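You operate a simulated robot arm through the tools that you are given. There is no shell and no other tool. Be economical: measure what you need, move in short steps, check, and stop when the job is done.

You run a simulated two-armed robot. Do the job below in one go: nothing can be reset, and whatever is moved stays where it is left.

JOB
Lay the long bar in both cradles, clamp it down and bring the red stop against its end.
Fine: carry it in both hands.
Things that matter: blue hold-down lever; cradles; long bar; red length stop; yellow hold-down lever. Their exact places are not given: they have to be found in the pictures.

It is judged by the outcome, as a careful person would: the job done as asked, and still so three seconds after it is handed in. It fails if anything else is knocked over, pushed out of place, dropped, spilled or broken.

ROBOT AND FRAMES
Two 6-joint arms with three-finger grippers on one trunk, on a base that drives. Base frame: it is fixed to the floor where the robot stands at the start and does not move with it; the origin is under the middle of the robot, x ahead of it, y to its left, z up; the surface under the hand at the start is at about z = 800. Units: mm, degrees, N and s.
The left shoulder is at the start at [21, 170, 1476], the right one opposite. With the tool pointing down near the work surface each hand reaches from about 300 to 580 mm from the robot's upright axis, wherever it stands, measured 20 degrees to its own side. Places, roughly: blue hold-down lever [800, 100, 1000]; cradles [700, -100, 900]; long bar (70x5x5 cm) [500, -100, 800]; red length stop [700, -600, 900]; yellow hold-down lever [800, -400, 1000]. Payload 2.2 kg a hand.
Tool frame (each hand has its own): the origin (TCP) lies between the finger pads and is the grasp point; the fingertips stand 25 mm ahead of it; z points along the fingers, y is the line along which they close. Largest opening 104 mm; the body of the gripper starts 74 mm behind the TCP.
Orientation is told as [roll, pitch, yaw] about the base's x, y, z axes, in that order, counted from this pose: with the fingers straight down and closing along the base's y, the tool's x points along the base's -x, its y along +y and its z along -z.

CONTROLS
- The arms move only by the tool play_rows. It takes "left_deltas", "right_deltas" or both (then of equal length, played together; a hand with none holds still); each is a list of rows, each an object (a shift or turn left out is 0, a gripper value left out holds the last) with "travel": the shift along the tool's x, y, z in cm, a list of three; "turn": the turn, a rotation vector about the tool's x, y, z in degrees, a list of three; "grip": the gripper command, from -1 (shut) to 1 (fully open), values between in proportion. In form: [{"travel": [x, y, z], "turn": [wx, wy, wz], "grip": grip}, ...]. A call has 1 to 10 rows; each row is the pose to reach, as a shift and turn from the pose commanded when the call began, along the tool's axes at that moment. Rows are played at 5 a second. More than 50 mm and 8.6 degrees between two rows, or a gripper value outside its range, and nothing of the call is played. Where a pose cannot be reached the arm comes as near as it can. A force on the tool above 40 N (or 10 N above the force at the start of the call, whichever is more), or a blocked arm, ends the call early, and 0.2 s more pass. Each finger halts on what it meets, pressing with about 40 N; the grip force reading is that of the motor and also rises with nothing between the fingers. The clock runs only during rows and for 0.2 s after the last one: add rows that repeat a pose to give the fingers time. The reply holds the time, the measured pose of the TCP, the force on the tool along the base axes, the opening and the grip force, in the units named above and with some noise, with the torque about the TCP (base axes, N m) and any sound that the robot's microphone picked up.
- Cameras (640 x 400 px; columns grow to the right, rows downward): "scene" is now at [156.6, -12.8, 1366]; the picture's right is [-0.12, -0.99, -0.00], its down [-0.60, 0.07, -0.80] and it looks along [0.79, -0.10, -0.60] (base axes); focal length 261 px, centre (320, 200). "left" rides on the left gripper at [82, -3, -104] in its tool frame; the picture's right is [0.04, 1.00, 0.00], its down [-0.75, 0.03, -0.66] and it looks along [-0.66, 0.03, 0.75] (tool axes); focal length 256 px, centre (320, 200). "right" rides on the right gripper at [82, 3, -104] in its tool frame; the picture's right is [-0.04, 1.00, 0.00], its down [-0.75, -0.03, -0.66] and it looks along [-0.66, -0.03, 0.75] (tool axes); focal length 256 px, centre (320, 200).
- snapshot(camera): a new picture of that camera. No time passes.
- move_column(by): slides the trunk up (or, below 0, down) by that many mm; the arms and the scene camera ride with it, the base frame stays. It gives what a move gives, with no picture.
- roll_base(legs): drives the robot by 1 to 6 legs, each [ahead, left, turn to the left] in mm, mm and degrees, along the robot's own axes; the way and the turn of a leg run together, so that a leg with both is an arc; at most 1500 mm and 180 degrees a leg. The arms and the cameras ride along, it lands a little off, and it stops where it bumps. It gives what a move gives.
- pan_tilt(pan, tilt): turns the head with the scene camera to pan (to the left, within 60 degrees either way) and tilt (down, from -29 to 69), counted from straight ahead of the robot. It gives what a move gives.
- measure_at(camera, pixels): for up to 12 pixels [column, row] of the newest picture of that camera ("zoom" is the newest enlarged one), the place [x, y, z] in the base frame of the surface seen there, good to about 2 mm. No time passes.
- zoom(camera, box): a new picture of the part [left, top, right, bottom] of that camera's present view, enlarged. No time passes.
- hand_in(): hands the job in; it is judged then, once.

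Go step by step. Measure first, check grasps and placings, and put right what went wrong. The budget is 80 turns and 58 pictures, counting those below and the enlarged ones. Unless the task says otherwise, let go and move clear before handing in, and close with one line.

The tools are called after ">>>" as a command line: name --argument value ..., lists and objects as JSON in quotes. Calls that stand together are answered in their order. play_rows: Moves the arms, as the interface text tells. Its arguments: {"type":"object","properties":{"left_deltas":{"type":"array"},"right_deltas":{"type":"array"}},"required":[]} The other tools are called the same way: move_column (by) slides the trunk up or down; roll_base (legs) drives the base; pan_tilt (pan, tilt) turns the head that bears the scene camera; snapshot (camera) takes a picture; measure_at (camera, pixels) gives the place of the surface under pixels of a picture; zoom (camera, box) takes an enlarged picture of a part of a camera's view; hand_in () hands the job in.

At the start:

```text
time: 0.0
left_eef_pos: [626.6, 55.8, 1172.7]
left_ee_rot: [0.1, 0.0, 0.0]
left_force: [0.0, 0.1, 0.1]
left_moment: [-0.05, 0.0, -0.02]
left_grip_width: 103.9
left_finger_force: 0.1
right_eef_pos: [477.4, -447.2, 1119.7]
right_ee_rot: [0.0, 0.0, 0.0]
right_force: [0.0, -0.5, 0.8]
right_moment: [-0.02, 0.03, 0.05]
right_grip_width: 104.0
right_finger_force: 0.1
trunk travel left (down, up): [-668.0, 74.0]
robot x, y, heading: [2.5, 1.4, -0.0]
head pan, tilt: [-7.0, 37.2]
```

scene: 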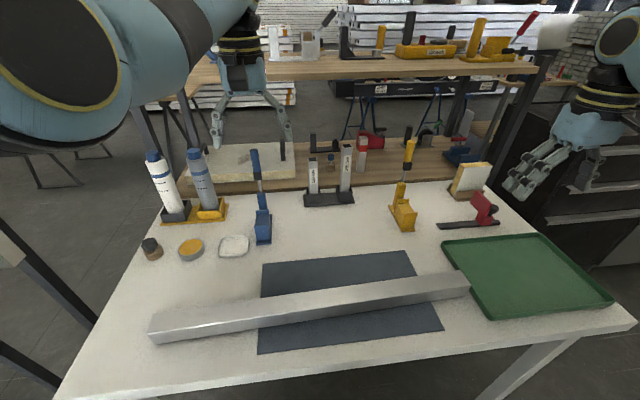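
right: 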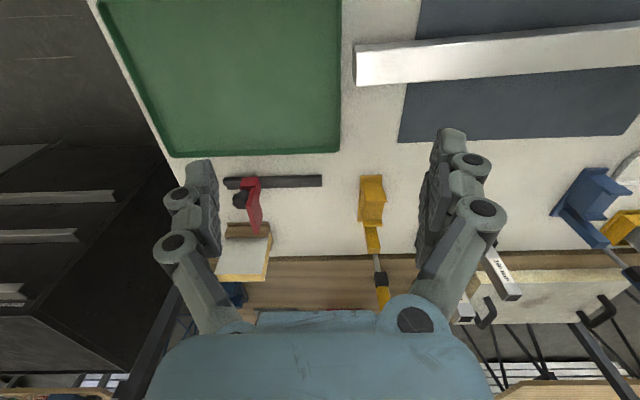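
left: 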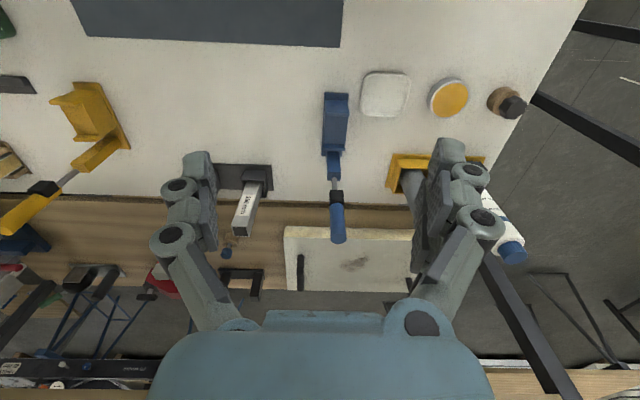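

The scene shows the bar at about (150,325)-(470,285), blue lever unit near (262,200), yellow one near (404,195) and the red stop near (482,212). I'll enlarge the fixtures to understand them and measure the bar.

>>> zoom --camera "scene" --box '[220, 120, 520, 300]'

>>> measure_at --camera "scene" --pixels '[[152, 328], [160, 318], [466, 277], [469, 288], [310, 300], [310, 312], [262, 240], [262, 215], [405, 228], [403, 205], [482, 210], [445, 226]]'

>>> zoom --camera "left" --box '[280, 70, 400, 260]'

>>> zoom --camera "right" --box '[200, 140, 420, 320]'

```text
2.13 times, centred on (370, 210) of scene
```

zoom: 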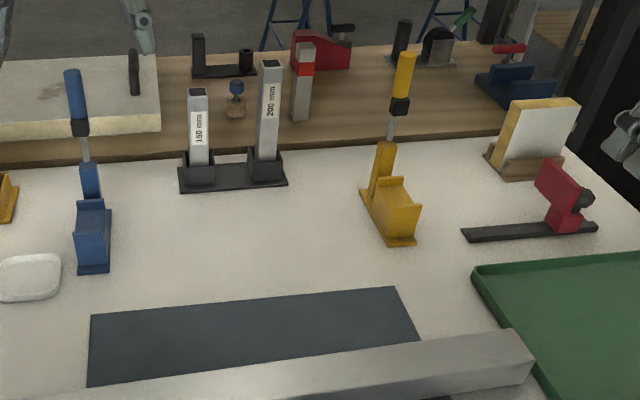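

```text
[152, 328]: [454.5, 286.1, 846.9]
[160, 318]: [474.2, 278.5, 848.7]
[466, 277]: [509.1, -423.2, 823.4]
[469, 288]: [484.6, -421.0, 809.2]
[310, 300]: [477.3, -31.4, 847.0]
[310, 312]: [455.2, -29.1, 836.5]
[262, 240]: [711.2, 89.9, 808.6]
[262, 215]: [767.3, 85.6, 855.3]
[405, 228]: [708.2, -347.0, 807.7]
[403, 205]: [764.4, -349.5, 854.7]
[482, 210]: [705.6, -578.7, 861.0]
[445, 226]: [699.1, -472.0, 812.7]
```

```text
2.11 times, centred on (340, 165) of left
```

zoom: 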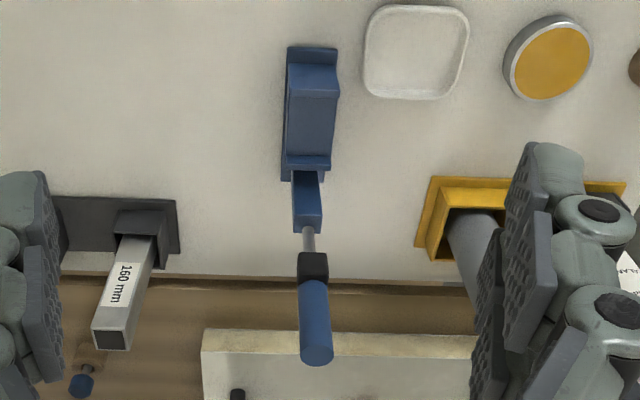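

```text
2.22 times, centred on (310, 230) of right
```

zoom: 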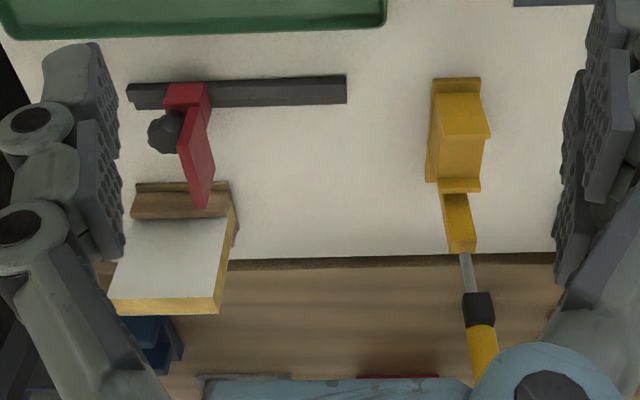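

The cradles sit at about y=88 (blue) and y=-348 (yellow), with seats around x 710-770; the stop rail runs along y near x=700. I'll take tight enlargements to see the seats, levers, stop and bar ends.

>>> zoom --camera "scene" --box '[225, 140, 305, 250]'

>>> measure_at --camera "zoom" --pixels '[[320, 40], [320, 140], [335, 200], [335, 240], [320, 270], [320, 300], [335, 325], [335, 350], [335, 380], [290, 330], [370, 330], [330, 255]]'

>>> zoom --camera "scene" --box '[370, 130, 440, 240]'

>>> zoom --camera "scene" --box '[430, 180, 510, 240]'

```text
3.64 times, centred on (265, 195) of scene
```

zoom: 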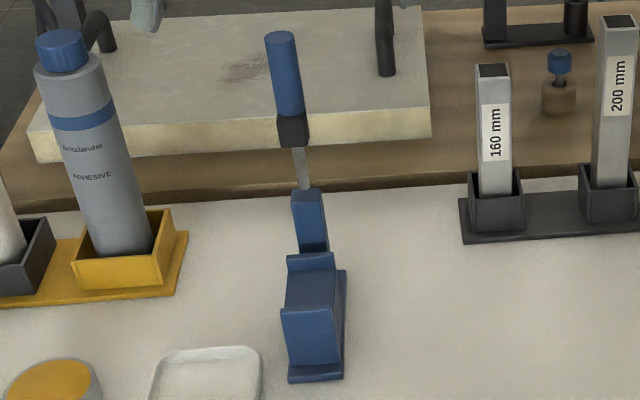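

```text
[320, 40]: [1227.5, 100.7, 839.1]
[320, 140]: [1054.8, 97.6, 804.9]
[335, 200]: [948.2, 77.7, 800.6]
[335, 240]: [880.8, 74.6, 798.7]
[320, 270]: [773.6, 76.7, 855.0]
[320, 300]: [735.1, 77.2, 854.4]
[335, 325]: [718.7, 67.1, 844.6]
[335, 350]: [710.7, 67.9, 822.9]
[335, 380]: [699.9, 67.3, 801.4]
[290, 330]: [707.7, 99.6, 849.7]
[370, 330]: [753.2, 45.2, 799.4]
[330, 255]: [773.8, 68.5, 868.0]
```

```text
3.64 times, centred on (405, 185) of scene
```

zoom: 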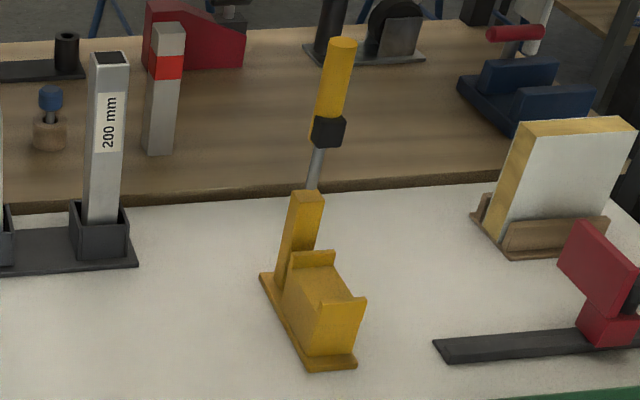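

```text
6.67 times, centred on (470, 210) of scene
```

zoom: 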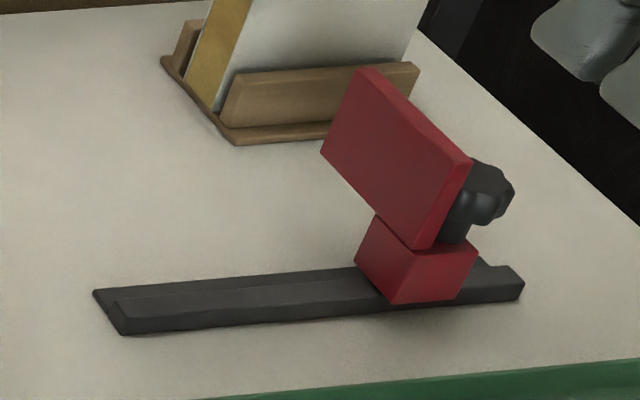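

Seat tops are at z≈854 between lips at x≈708 and ≈774, so each lever must swing forward over the bar. Now I'll measure the lever handles and the stop's faces.

>>> measure_at --camera "zoom" --pixels '[[365, 75], [325, 150], [465, 165], [410, 240], [370, 260], [420, 275], [470, 255], [485, 195], [125, 310], [520, 285], [370, 225], [105, 295]]'

>>> measure_at --camera "scene" --pixels '[[255, 152], [255, 157], [257, 170], [258, 176], [262, 197], [411, 143], [409, 155], [407, 166], [400, 189], [405, 207], [400, 202], [407, 218]]'

>>> measure_at --camera "scene" --pixels '[[155, 335], [156, 341], [200, 307], [200, 318], [200, 328], [440, 280], [440, 288], [440, 295], [465, 278], [468, 282], [350, 300], [350, 290]]'

>>> zoom --camera "scene" --box '[140, 260, 480, 350]'

```text
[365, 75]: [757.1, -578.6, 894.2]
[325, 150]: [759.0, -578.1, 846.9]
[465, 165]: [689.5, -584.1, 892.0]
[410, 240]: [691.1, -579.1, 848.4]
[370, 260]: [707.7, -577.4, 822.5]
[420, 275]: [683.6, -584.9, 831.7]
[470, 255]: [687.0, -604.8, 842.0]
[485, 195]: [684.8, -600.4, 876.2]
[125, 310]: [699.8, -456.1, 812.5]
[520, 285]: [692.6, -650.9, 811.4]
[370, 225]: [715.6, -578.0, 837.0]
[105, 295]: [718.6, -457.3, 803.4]
```

```text
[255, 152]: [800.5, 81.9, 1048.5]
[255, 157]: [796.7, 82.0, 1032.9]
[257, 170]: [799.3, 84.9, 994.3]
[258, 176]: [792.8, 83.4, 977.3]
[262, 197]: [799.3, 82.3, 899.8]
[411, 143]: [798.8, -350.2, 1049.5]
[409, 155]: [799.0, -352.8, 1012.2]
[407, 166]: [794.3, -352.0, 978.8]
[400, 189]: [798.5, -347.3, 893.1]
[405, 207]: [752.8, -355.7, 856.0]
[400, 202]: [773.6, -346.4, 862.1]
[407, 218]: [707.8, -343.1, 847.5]
```

```text
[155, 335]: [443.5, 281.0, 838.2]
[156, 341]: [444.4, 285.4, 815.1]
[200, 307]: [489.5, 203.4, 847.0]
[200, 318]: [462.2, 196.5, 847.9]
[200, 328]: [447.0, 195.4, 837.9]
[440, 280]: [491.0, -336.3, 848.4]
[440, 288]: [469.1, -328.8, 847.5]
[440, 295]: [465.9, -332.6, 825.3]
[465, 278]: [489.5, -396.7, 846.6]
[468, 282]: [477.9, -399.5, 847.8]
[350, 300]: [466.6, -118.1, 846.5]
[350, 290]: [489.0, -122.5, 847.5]
```

```text
1.88 times, centred on (310, 305) of scene
```

zoom: 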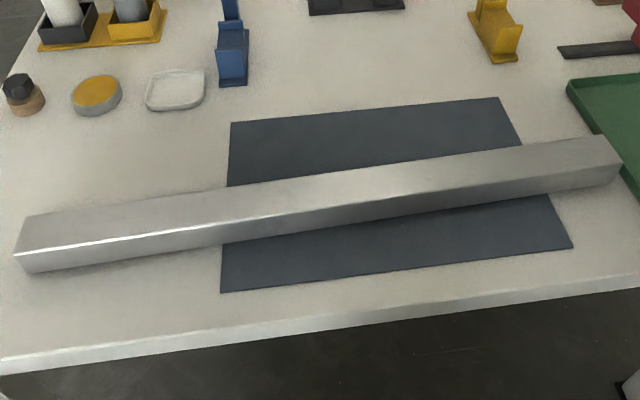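

The bar's top is at z≈848, its centre about (481,-58), yawed about 2° (front edge x 447 at y=195, 466 at y=-333). I'll roll sideways to centre on it, then turn the hands (left yaw +90, right yaw -90) above the bar.

>>> roll_base --legs '[[0, -59, 0]]'

>>> play_rows --left_deltas '[{"travel": [1.4, 0.8, 0], "turn": [0, 0, -8.5], "grip": 1}, {"travel": [2.8, 1.6, 0], "turn": [0, 0, -17]}, {"travel": [4.2, 2.4, 0], "turn": [0, 0, -25.5]}, {"travel": [5.6, 3.2, 0], "turn": [0, 0, -34]}, {"travel": [7, 4, 0], "turn": [0, 0, -42.5]}, {"travel": [8.4, 4.8, 0], "turn": [0, 0, -51]}, {"travel": [9.8, 5.6, 0], "turn": [0, 0, -59.5]}, {"travel": [11.2, 6.4, 0], "turn": [0, 0, -68]}, {"travel": [12.6, 7.2, 0], "turn": [0, 0, -76.5]}, {"travel": [14.4, 8.4, 0], "turn": [0, 0, -85]}]' --right_deltas '[{"travel": [0, 3, 0], "turn": [0, 0, 8.5], "grip": 1}, {"travel": [0, 6, 0], "turn": [0, 0, 17]}, {"travel": [0, 9, 0], "turn": [0, 0, 25.5]}, {"travel": [0, 12, 0], "turn": [0, 0, 34]}, {"travel": [0, 15, 0], "turn": [0, 0, 42.5]}, {"travel": [0, 18, 0], "turn": [0, 0, 51]}, {"travel": [0, 21, 0], "turn": [0, 0, 59.5]}, {"travel": [0, 24, 0], "turn": [0, 0, 68]}, {"travel": [0, 27, 0], "turn": [0, 0, 76.5]}, {"travel": [-0.8, 30.7, 0], "turn": [0, 0, 85]}]'

```text
time: 1.0
left_eef_pos: [626.2, -5.9, 1171.9]
left_ee_rot: [0.1, 0.1, 0.0]
left_force: [0.5, -0.5, 0.1]
left_moment: [0.04, 0.01, 0.01]
left_grip_width: 104.2
left_finger_force: 0.0
right_eef_pos: [476.2, -508.0, 1119.4]
right_ee_rot: [0.0, 0.0, 0.0]
right_force: [0.2, -0.6, 0.1]
right_moment: [0.05, 0.0, -0.01]
right_grip_width: 104.0
right_finger_force: 0.1
trunk travel left (down, up): [-668.0, 74.0]
robot x, y, heading: [-1.6, -58.3, -0.3]
head pan, tilt: [-7.0, 37.2]
```

```text
time: 3.4
left_eef_pos: [523.0, 103.7, 1113.8]
left_ee_rot: [-1.9, -4.8, 87.8]
left_force: [0.5, 0.7, -0.5]
left_moment: [0.01, 0.02, 0.02]
left_grip_width: 104.0
left_finger_force: 0.0
left hand out of reach, approached as far as the arm can: row 4, 5, 6, 7, 8, 9, 10
right_eef_pos: [498.2, -233.5, 1087.3]
right_ee_rot: [-0.3, -4.1, -87.2]
right_force: [0.8, -0.4, 0.4]
right_moment: [-0.01, 0.03, -0.03]
right_grip_width: 103.9
right_finger_force: 0.1
right hand out of reach, approached as far as the arm can: row 1, 2, 3, 4, 5, 6, 7, 8, 9, 10
trunk travel left (down, up): [-668.0, 74.0]
robot x, y, heading: [0.3, -57.7, 0.1]
head pan, tilt: [-7.0, 37.2]
stopped in row 10 (left hand): the arm was blocked; the commanded pose is now the measured one
```

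Both hands ran short of reach because they are too high, close to the shoulders. I'll lower them to z≈950, level them and align to the bar (left yaw 92, right yaw -88).

>>> play_rows --left_deltas '[{"travel": [0, 0, 4], "turn": [-0.5, 1.2, -1]}, {"travel": [0.5, 1, 8], "turn": [-1, 2.4, -2]}, {"travel": [1, 2.5, 12], "turn": [-1.5, 3.6, -3]}, {"travel": [2.2, 4.7, 16], "turn": [-1.9, 4.8, -4.2]}, {"travel": [2.2, 4.7, 16], "turn": [-1.9, 4.8, -4.2]}]' --right_deltas '[{"travel": [0, 0, 4], "turn": [-0.1, 1, 0.2]}, {"travel": [1, -0.4, 8], "turn": [-0.2, 2, 0.4]}, {"travel": [2, -0.8, 12], "turn": [-0.3, 3, 0.6]}, {"travel": [3.5, -1.2, 13.7], "turn": [-0.3, 4.1, 0.8]}, {"travel": [3.5, -1.2, 13.7], "turn": [-0.3, 4.1, 0.8]}]'

>>> snapshot --camera "scene"

>>> snapshot --camera "left"

>>> snapshot --camera "right"

```text
time: 4.6
left_eef_pos: [484.7, 101.2, 955.0]
left_ee_rot: [-0.7, -0.1, 92.0]
left_force: [0.6, 0.1, 0.3]
left_moment: [-0.03, -0.03, 0.04]
left_grip_width: 104.1
left_finger_force: 0.1
right_eef_pos: [490.5, -216.4, 951.3]
right_ee_rot: [0.6, -0.6, -88.2]
right_force: [-0.2, 0.4, -1.0]
right_moment: [-0.04, 0.01, 0.0]
right_grip_width: 103.9
right_finger_force: 0.1
trunk travel left (down, up): [-668.0, 74.0]
robot x, y, heading: [-2.1, -59.5, 0.1]
head pan, tilt: [-7.0, 37.2]
```

```text
47 pictures are left
```

scene: 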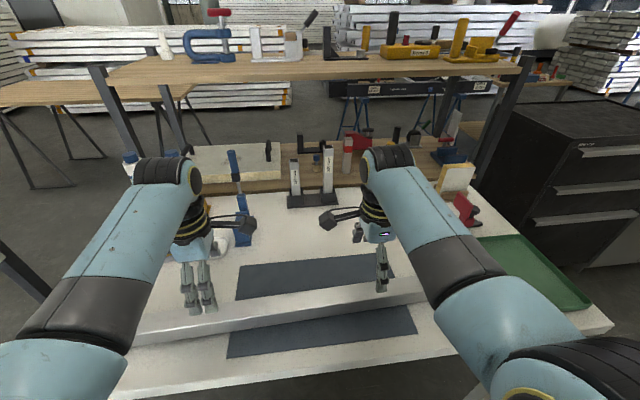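

```text
46 pictures are left
```

left: 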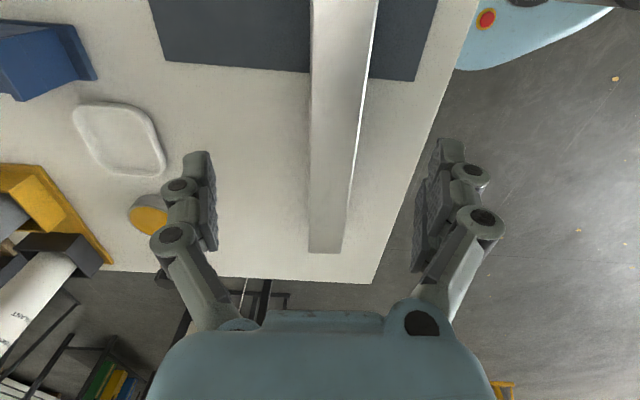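

```text
45 pictures are left
```

right: 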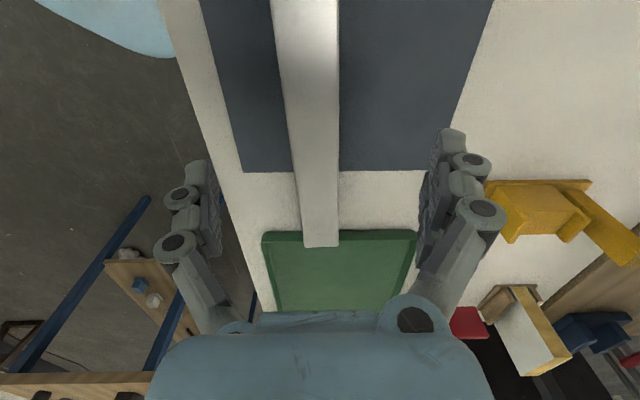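

Both hands straddle the bar squarely. I'll measure the bar's edges and ends in the two hand views (left end at (325,252), right end at (322,246)).

>>> measure_at --camera "left" --pixels '[[312, 100], [364, 100], [310, 200], [352, 200], [325, 248], [326, 252], [340, 50]]'

>>> measure_at --camera "right" --pixels '[[286, 100], [337, 100], [299, 200], [337, 200], [321, 242], [322, 246], [310, 50], [495, 195], [535, 210], [575, 215], [510, 230], [580, 195]]'

```text
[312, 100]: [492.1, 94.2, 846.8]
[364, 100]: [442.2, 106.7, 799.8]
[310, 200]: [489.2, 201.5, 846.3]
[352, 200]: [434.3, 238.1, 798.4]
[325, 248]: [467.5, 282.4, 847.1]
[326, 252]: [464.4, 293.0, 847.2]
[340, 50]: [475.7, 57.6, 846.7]
```

```text
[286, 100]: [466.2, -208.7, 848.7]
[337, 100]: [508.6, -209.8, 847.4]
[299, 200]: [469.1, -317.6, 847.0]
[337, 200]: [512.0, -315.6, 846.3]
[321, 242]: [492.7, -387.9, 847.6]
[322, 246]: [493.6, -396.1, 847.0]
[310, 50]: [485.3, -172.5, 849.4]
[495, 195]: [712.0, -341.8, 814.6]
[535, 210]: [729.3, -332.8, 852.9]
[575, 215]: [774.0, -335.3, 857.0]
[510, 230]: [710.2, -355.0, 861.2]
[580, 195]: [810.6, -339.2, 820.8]
```

The bar's axis passes about (471,101) and (487,-216), with ends near y=297 and -403. I'll lower both hands onto it at y≈87 and -193 (TCP z≈834) with the grippers open.

>>> play_rows --left_deltas '[{"travel": [0.7, 0.7, 2], "turn": [0.3, 0, 0]}, {"travel": [1.4, 1.4, 5], "turn": [0.7, 0, 0]}, {"travel": [1.4, 1.4, 8], "turn": [0.7, 0, 0]}, {"travel": [1.4, 1.4, 10.5], "turn": [0.7, 0, 0]}, {"travel": [1.4, 1.4, 12.1], "turn": [0.7, 0, 0]}, {"travel": [1.4, 1.4, 12.1], "turn": [0.7, 0, 0]}]' --right_deltas '[{"travel": [1.2, -0.2, 2], "turn": [0, 0.3, 0]}, {"travel": [2.4, -0.4, 5], "turn": [0.5, 0.6, 0]}, {"travel": [2.4, -0.4, 8], "turn": [0.5, 0.6, 0]}, {"travel": [2.4, -0.4, 10.2], "turn": [0.5, 0.6, 0]}, {"travel": [2.4, -0.4, 11.7], "turn": [0.5, 0.6, 0]}, {"travel": [2.4, -0.4, 11.7], "turn": [0.5, 0.6, 0]}]'

>>> snapshot --camera "scene"

```text
time: 6.0
left_eef_pos: [465.8, 78.6, 830.0]
left_ee_rot: [-0.9, 0.4, 91.8]
left_force: [-0.3, -0.1, -1.1]
left_moment: [-0.01, -0.03, 0.01]
left_grip_width: 103.7
left_finger_force: 0.0
right_eef_pos: [479.1, -182.4, 830.0]
right_ee_rot: [-0.4, 0.9, -87.8]
right_force: [0.3, 0.8, -0.5]
right_moment: [-0.04, -0.02, 0.01]
right_grip_width: 103.8
right_finger_force: 0.1
trunk travel left (down, up): [-668.0, 74.0]
robot x, y, heading: [0.4, -60.7, -0.0]
head pan, tilt: [-7.0, 37.2]
```

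```text
44 pictures are left
```

scene: 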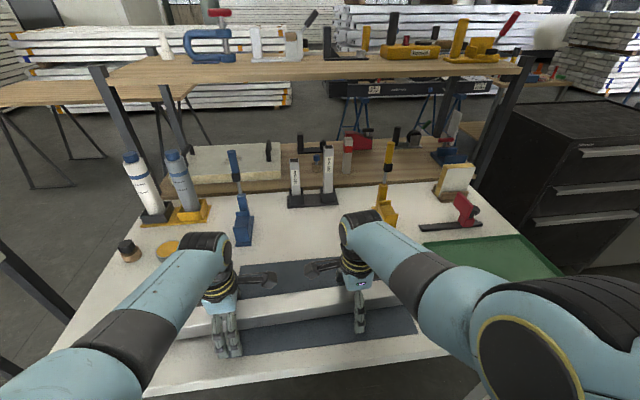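

The hands sit astride the bar, each a few mm toward the robot. I'll centre them and close both grippers together.

>>> play_rows --left_deltas '[{"travel": [0, -0.5, 0], "grip": 1}, {"travel": [0, -0.5, 0], "grip": 0.2}, {"travel": [0, -0.5, 0], "grip": -0.4}, {"travel": [0, -0.5, 0], "grip": -1}, {"travel": [0, -0.5, 0], "grip": -1}, {"travel": [0, -0.5, 0], "grip": -1}]' --right_deltas '[{"travel": [0, 0.7, 0], "grip": 1}, {"travel": [0, 0.7, 0], "grip": 0.2}, {"travel": [0, 0.7, 0], "grip": -0.4}, {"travel": [0, 0.7, 0], "grip": -1}, {"travel": [0, 0.7, 0], "grip": -1}, {"travel": [0, 0.7, 0], "grip": -1}]'

```text
time: 7.4
left_eef_pos: [472.2, 80.8, 831.8]
left_ee_rot: [-1.3, 0.4, 91.9]
left_force: [13.0, -0.3, 0.4]
left_moment: [-0.18, -0.48, 1.04]
left_grip_width: 44.7
left_finger_force: 40.0
right_eef_pos: [486.2, -181.4, 829.3]
right_ee_rot: [-0.8, 0.8, -88.0]
right_force: [-9.3, -1.2, -0.1]
right_moment: [0.07, 0.44, 0.86]
right_grip_width: 44.6
right_finger_force: 39.4
trunk travel left (down, up): [-668.0, 74.0]
robot x, y, heading: [-1.8, -60.2, 0.0]
head pan, tilt: [-7.0, 37.2]
```

Both hands hold the bar (opening ≈44.7, full force). I'll lift together by 110 mm and measure what lies near the cradles.

>>> play_rows --left_deltas '[{"travel": [0, 0, -1]}, {"travel": [0, 0, -3]}, {"travel": [0, 0, -5]}, {"travel": [0, 0, -7]}, {"travel": [0, 0, -9]}, {"travel": [0, 0, -11]}, {"travel": [0, 0, -11]}]' --right_deltas '[{"travel": [0, 0, -1]}, {"travel": [0, 0, -3]}, {"travel": [0, 0, -5]}, {"travel": [0, 0, -7]}, {"travel": [0, 0, -9]}, {"travel": [0, 0, -11]}, {"travel": [0, 0, -11]}]'

>>> snapshot --camera "scene"

>>> measure_at --camera "scene" --pixels '[[154, 217], [190, 213], [295, 180], [328, 180], [328, 148], [146, 190], [205, 218], [436, 190], [295, 204], [243, 225]]'

```text
time: 9.2
left_eef_pos: [497.4, 108.6, 958.2]
left_ee_rot: [-3.5, -1.7, 92.5]
left_force: [-0.8, -20.5, -10.3]
left_moment: [-0.55, 0.11, -1.17]
left_grip_width: 44.9
left_finger_force: 40.1
right_eef_pos: [507.6, -204.3, 952.7]
right_ee_rot: [1.3, -0.7, -88.7]
right_force: [0.8, 20.6, -9.4]
right_moment: [0.79, -0.04, 0.61]
right_grip_width: 44.9
right_finger_force: 39.5
trunk travel left (down, up): [-668.0, 74.0]
robot x, y, heading: [-1.1, -58.1, -0.2]
head pan, tilt: [-7.0, 37.2]
stopped in row 7 (left hand): the arm was blocked; the commanded pose is now the measured one
```

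```text
43 pictures are left
```

scene: 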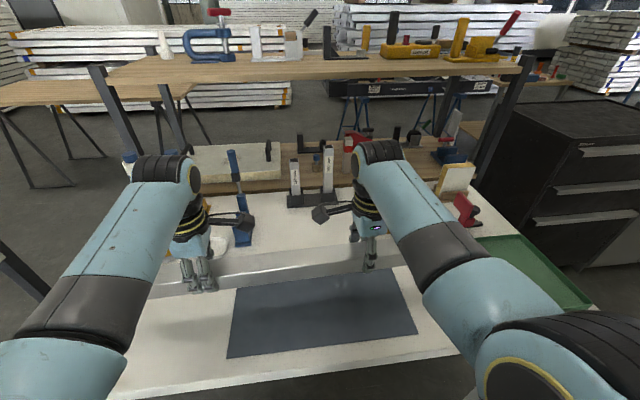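

```text
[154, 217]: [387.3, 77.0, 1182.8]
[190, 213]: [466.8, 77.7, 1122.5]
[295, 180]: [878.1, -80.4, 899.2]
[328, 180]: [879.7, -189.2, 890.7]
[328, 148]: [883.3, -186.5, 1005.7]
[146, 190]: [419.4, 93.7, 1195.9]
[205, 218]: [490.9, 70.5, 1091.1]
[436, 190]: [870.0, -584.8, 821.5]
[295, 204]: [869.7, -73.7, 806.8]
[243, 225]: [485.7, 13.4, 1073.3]
```

The hands have drifted about 25 mm outward each and there is 20 N of pull along the bar, so it may have slipped lengthwise in the grips. I'll hold still, re-read and look at the bar in both hand views.

>>> play_rows --left_deltas '[{"travel": [0, 0, 0]}, {"travel": [0, 0, 0]}]' --right_deltas '[{"travel": [0, 0, 0]}, {"travel": [0, 0, 0]}]'

>>> snapshot --camera "left"

>>> snapshot --camera "right"

```text
time: 9.8
left_eef_pos: [496.8, 109.4, 958.8]
left_ee_rot: [-3.7, -1.9, 92.7]
left_force: [-0.8, -18.6, -10.4]
left_moment: [-0.64, 0.1, -1.2]
left_grip_width: 44.5
left_finger_force: 39.8
right_eef_pos: [508.8, -205.6, 953.4]
right_ee_rot: [1.3, -0.8, -88.6]
right_force: [0.7, 19.3, -8.0]
right_moment: [0.93, -0.06, 0.55]
right_grip_width: 44.7
right_finger_force: 39.5
trunk travel left (down, up): [-668.0, 74.0]
robot x, y, heading: [2.1, -58.5, 0.3]
head pan, tilt: [-7.0, 37.2]
```

```text
42 pictures are left
```

left: 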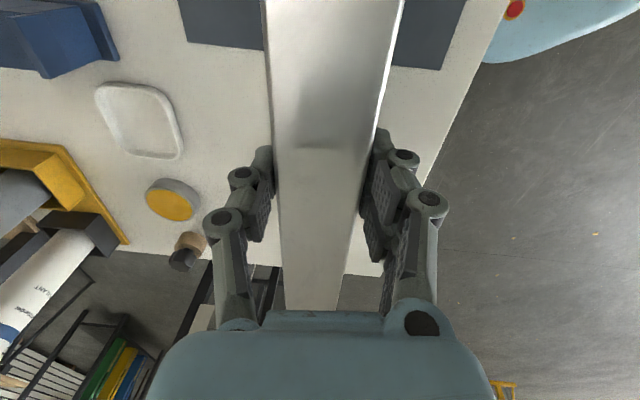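

```text
41 pictures are left
```

right: 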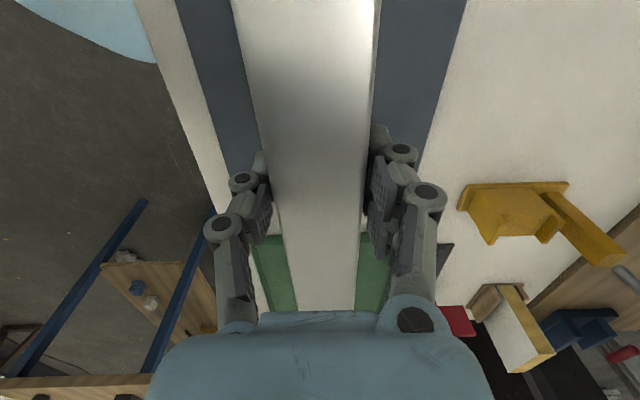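

The arms are folded too tightly at this height, which forces them outward. I'll gain height with the trunk instead (+70 mm) and then lower the arms back to their comfortable range.

>>> move_column --by 70

>>> play_rows --left_deltas '[{"travel": [0.3, 0, 1.5], "turn": [0.5, 0.5, 0]}, {"travel": [0.5, 0, 3.5], "turn": [1, 1, 0]}, {"travel": [0.5, 0, 5.5], "turn": [1.5, 1.5, 0]}, {"travel": [0.5, 0, 7.5], "turn": [2, 1.7, 0]}, {"travel": [0.5, 0, 9], "turn": [2, 1.7, 0]}, {"travel": [0.5, 0, 9], "turn": [2, 1.7, 0]}]' --right_deltas '[{"travel": [0.3, 0, 1.5], "turn": [0, 0.2, 0]}, {"travel": [0.5, 0, 3.5], "turn": [0, 0.5, 0]}, {"travel": [0.5, 0, 5.5], "turn": [0, 0.5, 0]}, {"travel": [0.5, 0, 7.5], "turn": [0, 0.5, 0]}, {"travel": [0.5, 0, 9], "turn": [0, 0.5, 0]}, {"travel": [0.5, 0, 9], "turn": [0, 0.5, 0]}]'

```text
time: 10.8
left_eef_pos: [499.1, 110.7, 1028.0]
left_ee_rot: [-3.6, -1.9, 92.6]
left_force: [-2.4, -19.5, -9.8]
left_moment: [-0.33, 0.09, -1.15]
left_grip_width: 44.9
left_finger_force: 39.8
right_eef_pos: [506.8, -205.9, 1023.3]
right_ee_rot: [1.4, -0.9, -88.5]
right_force: [1.3, 18.7, -9.1]
right_moment: [0.62, -0.07, 0.51]
right_grip_width: 44.6
right_finger_force: 40.1
trunk travel left (down, up): [-738.0, 4.0]
robot x, y, heading: [0.0, -59.9, -0.3]
head pan, tilt: [-7.0, 37.2]
```

```text
time: 12.2
left_eef_pos: [502.6, 103.9, 937.1]
left_ee_rot: [-5.5, -0.2, 92.5]
left_force: [-7.5, 9.5, -11.7]
left_moment: [0.88, 0.42, -1.48]
left_grip_width: 45.1
left_finger_force: 39.7
right_eef_pos: [509.1, -200.1, 935.2]
right_ee_rot: [1.4, -0.2, -88.5]
right_force: [8.8, -10.5, -6.7]
right_moment: [-0.1, -0.4, -1.04]
right_grip_width: 44.5
right_finger_force: 40.0
trunk travel left (down, up): [-738.0, 4.0]
robot x, y, heading: [0.9, -56.8, -0.1]
head pan, tilt: [-7.0, 37.2]
```

Tool-x turns act opposite to what I used on the left, so I'll put left roll back to -1.3 and right to -0.8 (as at the grasp, so that the bar is flat) and ease the compression. Then I'll look at where the bar sits.

>>> play_rows --left_deltas '[{"travel": [-0.1, 0, 0], "turn": [-1.5, 0, 0]}, {"travel": [-0.2, 0, 0], "turn": [-3, 0, 0]}, {"travel": [-0.2, 0, 0], "turn": [-4.2, 0, 0]}, {"travel": [-0.2, 0, 0], "turn": [-4.2, 0, 0]}]' --right_deltas '[{"travel": [-0.1, 0, 0], "turn": [0.8, 0, 0]}, {"travel": [-0.2, 0, 0], "turn": [1.5, 0, 0]}, {"travel": [-0.2, 0, 0], "turn": [2.2, 0, 0]}, {"travel": [-0.2, 0, 0], "turn": [2.2, 0, 0]}]'

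>>> snapshot --camera "scene"

>>> snapshot --camera "left"

>>> snapshot --camera "right"

```text
time: 13.2
left_eef_pos: [503.4, 105.2, 937.3]
left_ee_rot: [-1.4, 0.1, 92.5]
left_force: [-6.0, -18.6, -12.8]
left_moment: [-0.09, 0.13, -1.22]
left_grip_width: 45.0
left_finger_force: 40.3
right_eef_pos: [509.0, -198.4, 932.5]
right_ee_rot: [-0.9, 0.0, -88.4]
right_force: [7.0, 20.1, -7.0]
right_moment: [0.78, -0.08, -0.86]
right_grip_width: 44.8
right_finger_force: 39.8
trunk travel left (down, up): [-738.0, 4.0]
robot x, y, heading: [-2.0, -59.9, 0.1]
head pan, tilt: [-7.0, 37.2]
```

```text
40 pictures are left
```

scene: 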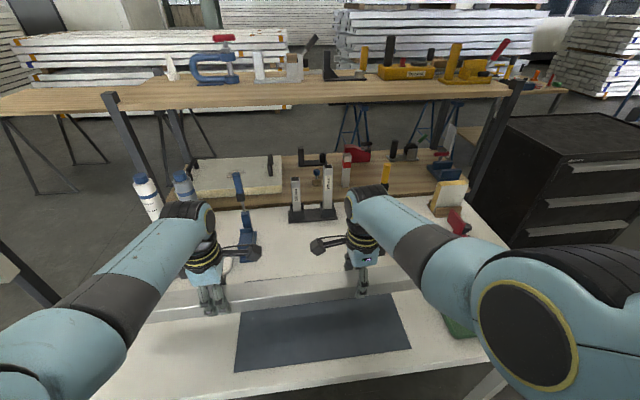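

```text
39 pictures are left
```

left: 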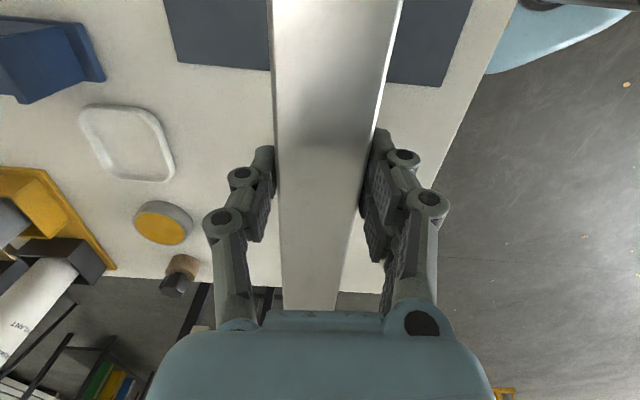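

```text
38 pictures are left
```

right: 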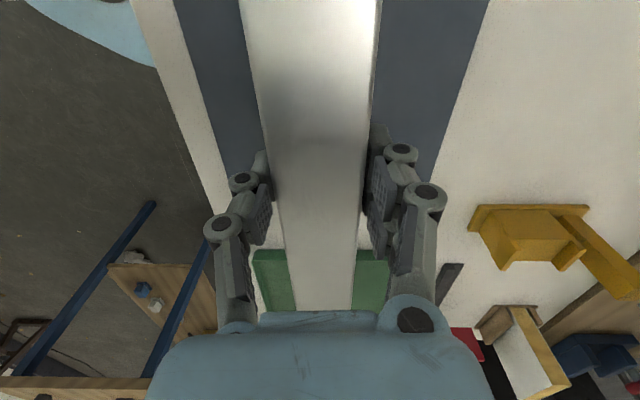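

I'll measure the bar's edges and the farthest visible points near both ends.

>>> measure_at --camera "left" --pixels '[[284, 60], [385, 60], [284, 200], [345, 200], [310, 305], [30, 40], [60, 60]]'

>>> measure_at --camera "right" --pixels '[[262, 60], [370, 60], [284, 200], [358, 200], [325, 305], [520, 240], [565, 255], [490, 240], [540, 235]]'

>>> measure_at --camera "scene" --pixels '[[160, 302], [170, 300], [420, 275], [435, 270], [438, 280], [430, 285]]'

```text
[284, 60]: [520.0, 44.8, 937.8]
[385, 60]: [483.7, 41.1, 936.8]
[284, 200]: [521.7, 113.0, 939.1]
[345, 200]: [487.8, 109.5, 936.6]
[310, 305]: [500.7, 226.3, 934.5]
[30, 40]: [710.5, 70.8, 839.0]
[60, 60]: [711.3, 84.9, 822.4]
```

```text
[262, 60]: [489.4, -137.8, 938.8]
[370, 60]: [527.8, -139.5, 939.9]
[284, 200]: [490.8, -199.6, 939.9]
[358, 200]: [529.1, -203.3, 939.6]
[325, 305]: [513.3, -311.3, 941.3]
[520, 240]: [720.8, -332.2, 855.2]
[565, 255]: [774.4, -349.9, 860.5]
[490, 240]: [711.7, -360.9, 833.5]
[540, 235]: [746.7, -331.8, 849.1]
```

```text
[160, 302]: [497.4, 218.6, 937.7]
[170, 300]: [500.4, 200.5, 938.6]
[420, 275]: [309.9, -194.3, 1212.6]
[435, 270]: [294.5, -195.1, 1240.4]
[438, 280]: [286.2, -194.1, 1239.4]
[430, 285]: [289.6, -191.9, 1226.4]
```

The bar's axis is now yawed about 1.5° and its top is at z≈938, level to within 0.7°. I'll ease the pull, then drive sideways and partly forward.

>>> play_rows --left_deltas '[{"travel": [0.06, 0, 0]}, {"travel": [0.12, 0, 0]}, {"travel": [0.12, 0, 0]}]' --right_deltas '[{"travel": [0.06, 0, 0]}, {"travel": [0.12, 0, 0]}, {"travel": [0.12, 0, 0]}]'

>>> roll_base --legs '[[0, -98, 0], [140, 0, 0]]'

>>> snapshot --camera "scene"

```text
time: 14.1
left_eef_pos: [503.1, 104.6, 939.0]
left_ee_rot: [-1.3, 0.0, 92.4]
left_force: [-5.5, -20.4, -8.4]
left_moment: [-0.61, 0.2, -1.16]
left_grip_width: 44.7
left_finger_force: 40.0
right_eef_pos: [510.8, -200.1, 932.5]
right_ee_rot: [-0.9, -0.2, -88.5]
right_force: [5.9, 21.1, -11.1]
right_moment: [0.41, -0.15, -0.66]
right_grip_width: 44.8
right_finger_force: 40.5
trunk travel left (down, up): [-738.0, 4.0]
robot x, y, heading: [-0.7, -58.1, 0.3]
head pan, tilt: [-7.0, 37.2]
```

```text
time: 16.1
left_eef_pos: [643.3, 7.3, 938.4]
left_ee_rot: [-1.4, -0.1, 92.4]
left_force: [-5.7, -14.3, -10.0]
left_moment: [-0.37, 0.16, -1.19]
left_grip_width: 44.9
left_finger_force: 39.8
right_eef_pos: [649.9, -300.0, 933.3]
right_ee_rot: [-1.0, -0.3, -88.6]
right_force: [4.9, 14.5, -10.8]
right_moment: [0.19, -0.12, -0.57]
right_grip_width: 44.6
right_finger_force: 39.7
trunk travel left (down, up): [-738.0, 4.0]
robot x, y, heading: [143.2, -157.7, -0.0]
head pan, tilt: [-7.0, 37.2]
```

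```text
37 pictures are left
```

scene: 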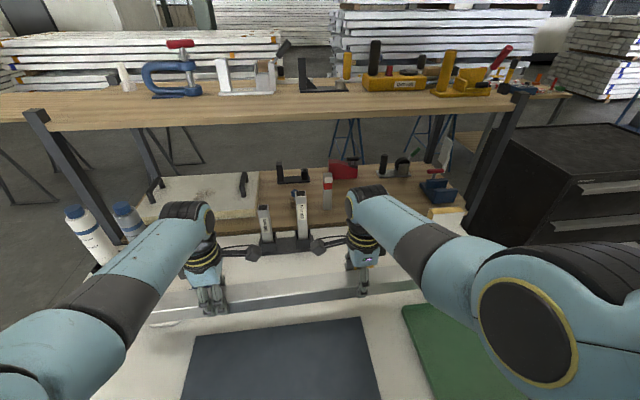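

The drive went cleanly. I'll look with both hand cameras to locate the lip edges precisely and check the bar.

>>> snapshot --camera "left"

>>> snapshot --camera "right"

>>> measure_at --camera "scene" --pixels '[[148, 322], [156, 318], [170, 314], [142, 322]]'

```text
36 pictures are left
```

left: 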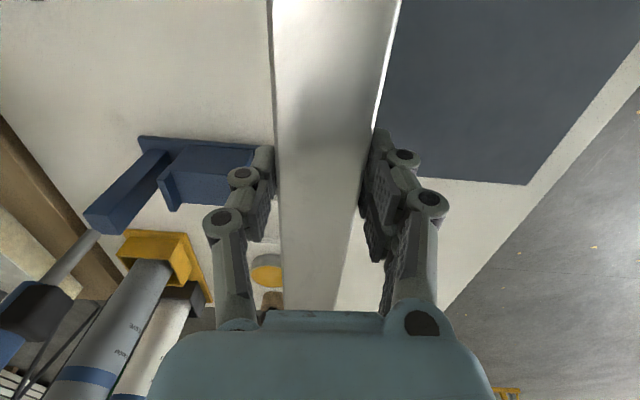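

```text
35 pictures are left
```

right: 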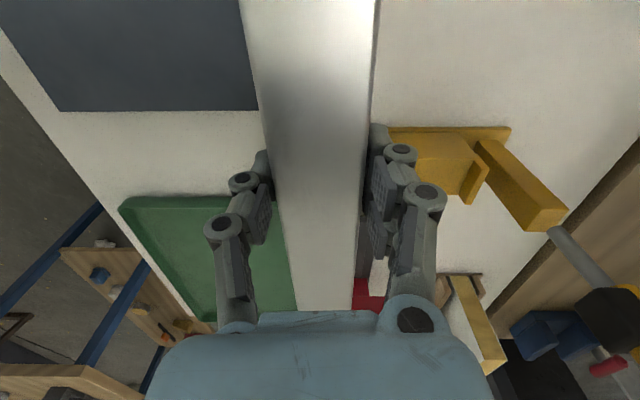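

```text
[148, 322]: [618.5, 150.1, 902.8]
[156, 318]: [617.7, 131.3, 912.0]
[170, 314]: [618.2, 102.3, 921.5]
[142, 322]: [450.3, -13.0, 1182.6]
```

I'll enlarge both cradles in the hand views and measure the lip faces.

>>> zoom --camera "left" --box '[120, 120, 300, 232]'

>>> measure_at --camera "zoom" --pixels '[[145, 210], [160, 200], [170, 190], [190, 180], [190, 250], [210, 240], [250, 150], [300, 150], [400, 150], [165, 170], [205, 290], [180, 300]]'

>>> zoom --camera "right" --box '[370, 110, 570, 235]'

>>> measure_at --camera "zoom" --pixels '[[350, 190], [335, 210], [310, 260], [315, 290], [360, 190], [330, 270], [300, 190], [250, 150], [200, 120], [340, 160], [320, 250], [345, 220]]'

```text
3.56 times, centred on (210, 176) of left
```

zoom: 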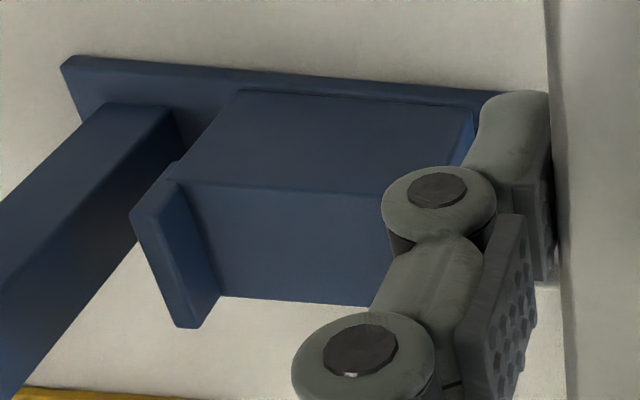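

```text
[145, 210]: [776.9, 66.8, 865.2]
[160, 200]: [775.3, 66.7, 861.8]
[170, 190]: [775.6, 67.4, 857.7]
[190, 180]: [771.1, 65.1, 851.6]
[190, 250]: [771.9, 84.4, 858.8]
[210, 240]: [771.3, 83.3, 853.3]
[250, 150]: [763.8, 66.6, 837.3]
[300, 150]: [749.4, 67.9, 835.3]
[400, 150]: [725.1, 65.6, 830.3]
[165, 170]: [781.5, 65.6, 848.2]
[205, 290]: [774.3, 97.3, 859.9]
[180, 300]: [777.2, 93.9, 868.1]
```

```text
3.20 times, centred on (470, 172) of right
```

zoom: 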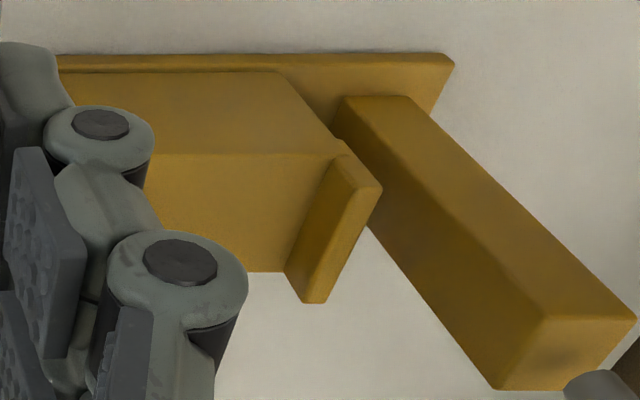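

```text
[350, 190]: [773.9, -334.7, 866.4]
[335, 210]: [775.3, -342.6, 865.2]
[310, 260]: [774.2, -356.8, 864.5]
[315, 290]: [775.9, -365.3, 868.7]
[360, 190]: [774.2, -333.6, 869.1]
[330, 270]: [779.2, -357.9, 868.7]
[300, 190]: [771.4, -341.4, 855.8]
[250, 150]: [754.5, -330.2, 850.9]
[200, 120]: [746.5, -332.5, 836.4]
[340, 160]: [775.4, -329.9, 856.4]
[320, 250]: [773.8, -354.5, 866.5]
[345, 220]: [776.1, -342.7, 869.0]
```

Rear lips' inner faces are at x≈772, front lips at about 708-716, tops ≈869 and seats ≈854; so the bar's axis must go to x≈744 with zero yaw. I'll drive forward 92 mm and then align finely.

>>> roll_base --legs '[[92, 0, 0]]'

>>> snapshot --camera "scene"

```text
time: 17.2
left_eef_pos: [734.2, 6.4, 937.5]
left_ee_rot: [-1.1, -0.1, 92.5]
left_force: [-6.4, -0.8, -5.7]
left_moment: [-0.33, 0.32, -1.63]
left_grip_width: 44.8
left_finger_force: 40.1
right_eef_pos: [742.2, -300.7, 932.0]
right_ee_rot: [-0.9, -0.4, -88.6]
right_force: [7.2, 0.8, -12.5]
right_moment: [-0.86, -0.27, -0.53]
right_grip_width: 44.7
right_finger_force: 39.4
trunk travel left (down, up): [-738.0, 4.0]
robot x, y, heading: [226.5, -159.8, -0.4]
head pan, tilt: [-7.0, 37.2]
```

```text
32 pictures are left
```

scene: 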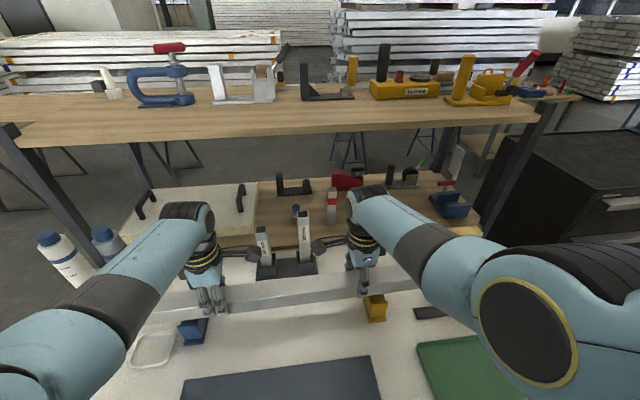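

Now both seats lie below the bar. I'll rotate it to zero yaw (left hand +9 mm in x, both turning -1.5°) and measure it again.

>>> play_rows --left_deltas '[{"travel": [0, -0.3, 0], "turn": [0, 0, 0.5]}, {"travel": [0, -0.6, -0.1], "turn": [0, 0, 1]}, {"travel": [0, -0.9, -0.2], "turn": [0, 0, 1.5]}, {"travel": [0, -0.9, -0.2], "turn": [0, 0, 1.5]}]' --right_deltas '[{"travel": [0, 0.03, 0], "turn": [0, 0, 0.5]}, {"travel": [0, 0.06, 0], "turn": [0, 0, 1]}, {"travel": [0, 0.1, 0], "turn": [0, 0, 1.4]}, {"travel": [0, 0.1, 0], "turn": [0, 0, 1.4]}]'

>>> snapshot --camera "left"

>>> snapshot --camera "right"

>>> measure_at --camera "left" --pixels '[[284, 30], [385, 30], [285, 200], [345, 200], [290, 270], [335, 270], [310, 300]]'

>>> measure_at --camera "right" --pixels '[[262, 30], [370, 30], [284, 200], [358, 200], [303, 290], [347, 290], [325, 302]]'

```text
time: 18.2
left_eef_pos: [739.9, 8.1, 939.0]
left_ee_rot: [-1.0, -0.3, 90.9]
left_force: [-3.6, 2.8, -15.8]
left_moment: [0.97, 0.02, -1.03]
left_grip_width: 44.8
left_finger_force: 39.7
right_eef_pos: [740.9, -300.9, 933.6]
right_ee_rot: [-0.8, -0.3, -90.0]
right_force: [3.3, -1.7, -3.9]
right_moment: [1.11, -0.01, 0.07]
right_grip_width: 44.6
right_finger_force: 39.9
trunk travel left (down, up): [-738.0, 4.0]
robot x, y, heading: [232.1, -160.7, -0.1]
head pan, tilt: [-7.0, 37.2]
```

```text
31 pictures are left
```

left: 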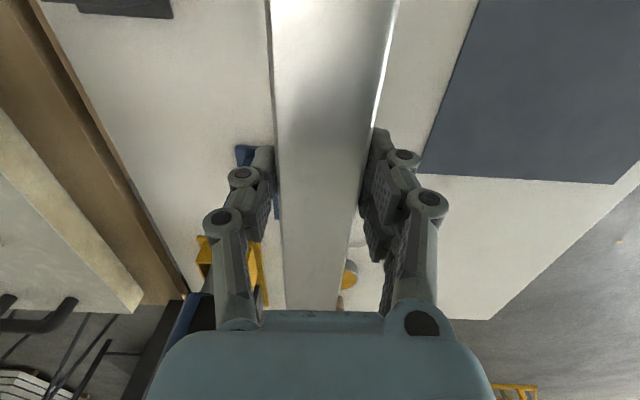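

```text
30 pictures are left
```

right: 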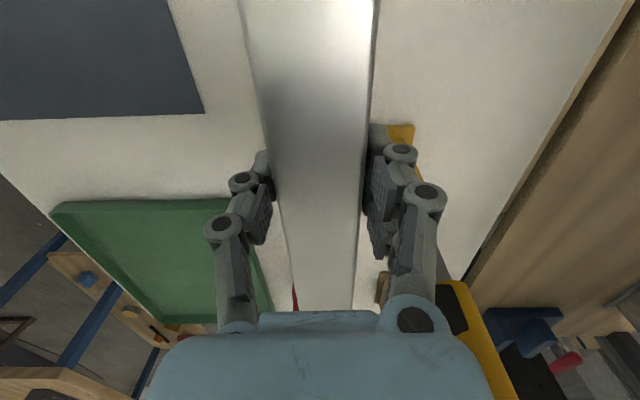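

```text
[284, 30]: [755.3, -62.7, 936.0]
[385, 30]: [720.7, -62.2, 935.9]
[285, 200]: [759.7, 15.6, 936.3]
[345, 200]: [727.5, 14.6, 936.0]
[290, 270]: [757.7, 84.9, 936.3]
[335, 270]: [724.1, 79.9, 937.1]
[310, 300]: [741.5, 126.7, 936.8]
```

```text
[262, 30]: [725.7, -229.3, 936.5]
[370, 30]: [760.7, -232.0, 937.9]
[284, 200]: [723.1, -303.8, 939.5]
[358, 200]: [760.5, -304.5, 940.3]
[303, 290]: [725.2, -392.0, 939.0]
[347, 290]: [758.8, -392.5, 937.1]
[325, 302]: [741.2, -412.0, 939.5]
```

The bar's axis is at x≈742 at both hands with zero yaw; its right side is about 3 mm higher. I'll shift it +2.5 mm in x and lower it by 22-25 mm, levelling as I go.

>>> play_rows --left_deltas '[{"travel": [0, -0.12, 0.3]}, {"travel": [0, -0.25, 0.9]}, {"travel": [0, -0.25, 1.6]}, {"travel": [0, -0.25, 2.2]}, {"travel": [0, -0.25, 2.2]}]' --right_deltas '[{"travel": [0, 0.12, 0.5]}, {"travel": [0, 0.25, 1.2]}, {"travel": [0, 0.25, 1.9]}, {"travel": [0, 0.25, 2.5]}, {"travel": [0, 0.25, 2.5]}]'

>>> zoom --camera "scene" --box '[140, 270, 420, 360]'

```text
time: 19.4
left_eef_pos: [743.6, 6.3, 918.4]
left_ee_rot: [-1.2, -0.1, 91.0]
left_force: [-7.0, -0.1, -12.4]
left_moment: [0.67, 0.2, -1.4]
left_grip_width: 45.1
left_finger_force: 40.6
right_eef_pos: [744.3, -300.6, 908.4]
right_ee_rot: [-0.9, -0.3, -90.0]
right_force: [7.6, -0.6, -6.0]
right_moment: [0.34, -0.18, -0.81]
right_grip_width: 44.6
right_finger_force: 40.0
trunk travel left (down, up): [-738.0, 4.0]
robot x, y, heading: [227.7, -156.7, 0.1]
head pan, tilt: [-7.0, 37.2]
```

```text
2.29 times, centred on (280, 315) of scene
```

zoom: 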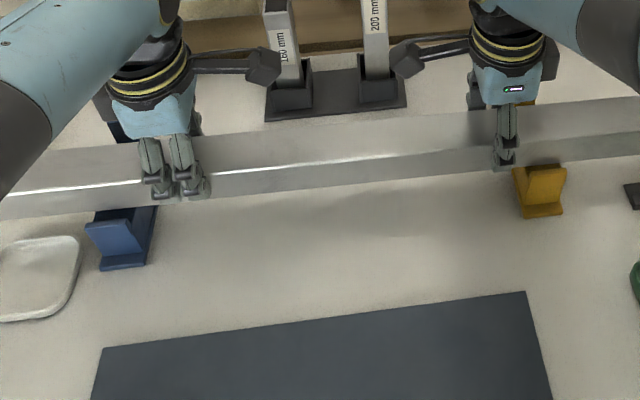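

The bar is above both seats, between the lips. I'll lower it another 14 mm in small steps, watching the vertical force.

>>> play_rows --left_deltas '[{"travel": [0, 0.05, 0.4]}, {"travel": [0, 0.05, 0.8]}, {"travel": [0, 0.05, 1.1]}, {"travel": [0, 0.05, 1.4]}, {"travel": [0, 0.05, 1.4]}]' --right_deltas '[{"travel": [0, -0.1, 0.4]}, {"travel": [0, -0.1, 0.8]}, {"travel": [0, -0.1, 1.1]}, {"travel": [0, -0.1, 1.4]}, {"travel": [0, -0.1, 1.4]}]'

>>> snapshot --camera "right"

>>> measure_at --camera "right" --pixels '[[310, 30], [320, 200], [325, 295]]'

>>> zoom --camera "scene" --box '[140, 270, 420, 360]'

>>> measure_at --camera "zoom" --pixels '[[60, 165], [300, 150], [450, 135], [590, 120], [60, 195], [120, 225], [545, 175], [300, 175]]'

```text
time: 20.6
left_eef_pos: [743.7, 7.5, 903.5]
left_ee_rot: [-1.1, 0.0, 91.0]
left_force: [-7.9, -6.3, -4.1]
left_moment: [-1.08, 0.22, -1.05]
left_grip_width: 45.2
left_finger_force: 40.0
right_eef_pos: [739.5, -300.6, 899.3]
right_ee_rot: [-0.9, -0.3, -90.0]
right_force: [11.6, 5.3, -16.8]
right_moment: [-0.73, -0.26, -1.17]
right_grip_width: 44.8
right_finger_force: 39.6
right hand out of reach, approached as far as the arm can: row 3, 4, 5
trunk travel left (down, up): [-738.0, 4.0]
robot x, y, heading: [231.1, -155.2, -0.1]
head pan, tilt: [-7.0, 37.2]
```

```text
28 pictures are left
```

right: 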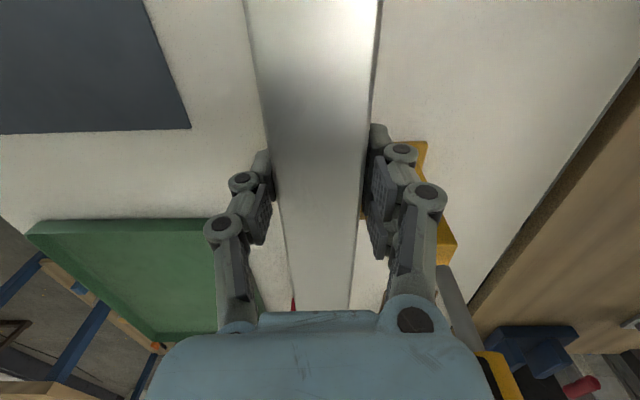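

```text
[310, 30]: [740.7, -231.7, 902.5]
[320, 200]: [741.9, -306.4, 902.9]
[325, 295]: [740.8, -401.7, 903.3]
```

```text
2.29 times, centred on (280, 315) of scene
```

zoom: 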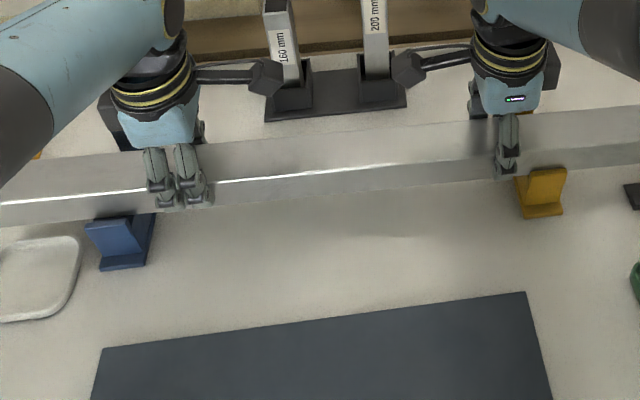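

```text
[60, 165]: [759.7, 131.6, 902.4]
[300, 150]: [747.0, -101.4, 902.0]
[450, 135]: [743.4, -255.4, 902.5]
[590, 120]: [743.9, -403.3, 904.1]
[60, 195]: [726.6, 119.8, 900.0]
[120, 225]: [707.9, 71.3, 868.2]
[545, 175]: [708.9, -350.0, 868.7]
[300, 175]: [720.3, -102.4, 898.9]
```

The bar's top is at z≈902.5 all along, within a couple of mm of seating, but the right arm has hit its reach limit. I'll lower with the trunk in a small step until the weight comes off the hands.

>>> move_column --by -3

```text
time: 21.1
left_eef_pos: [744.2, 6.7, 902.1]
left_ee_rot: [-1.3, -0.3, 90.9]
left_force: [-12.2, -7.2, 13.2]
left_moment: [0.21, 0.52, -1.28]
left_grip_width: 45.4
left_finger_force: 40.1
right_eef_pos: [740.8, -301.6, 897.7]
right_ee_rot: [-0.6, -0.2, -90.0]
right_force: [17.6, 8.5, -10.3]
right_moment: [0.57, -0.11, -1.3]
right_grip_width: 44.9
right_finger_force: 40.3
trunk travel left (down, up): [-735.0, 7.0]
robot x, y, heading: [230.7, -157.5, 0.2]
head pan, tilt: [-7.0, 37.2]
```

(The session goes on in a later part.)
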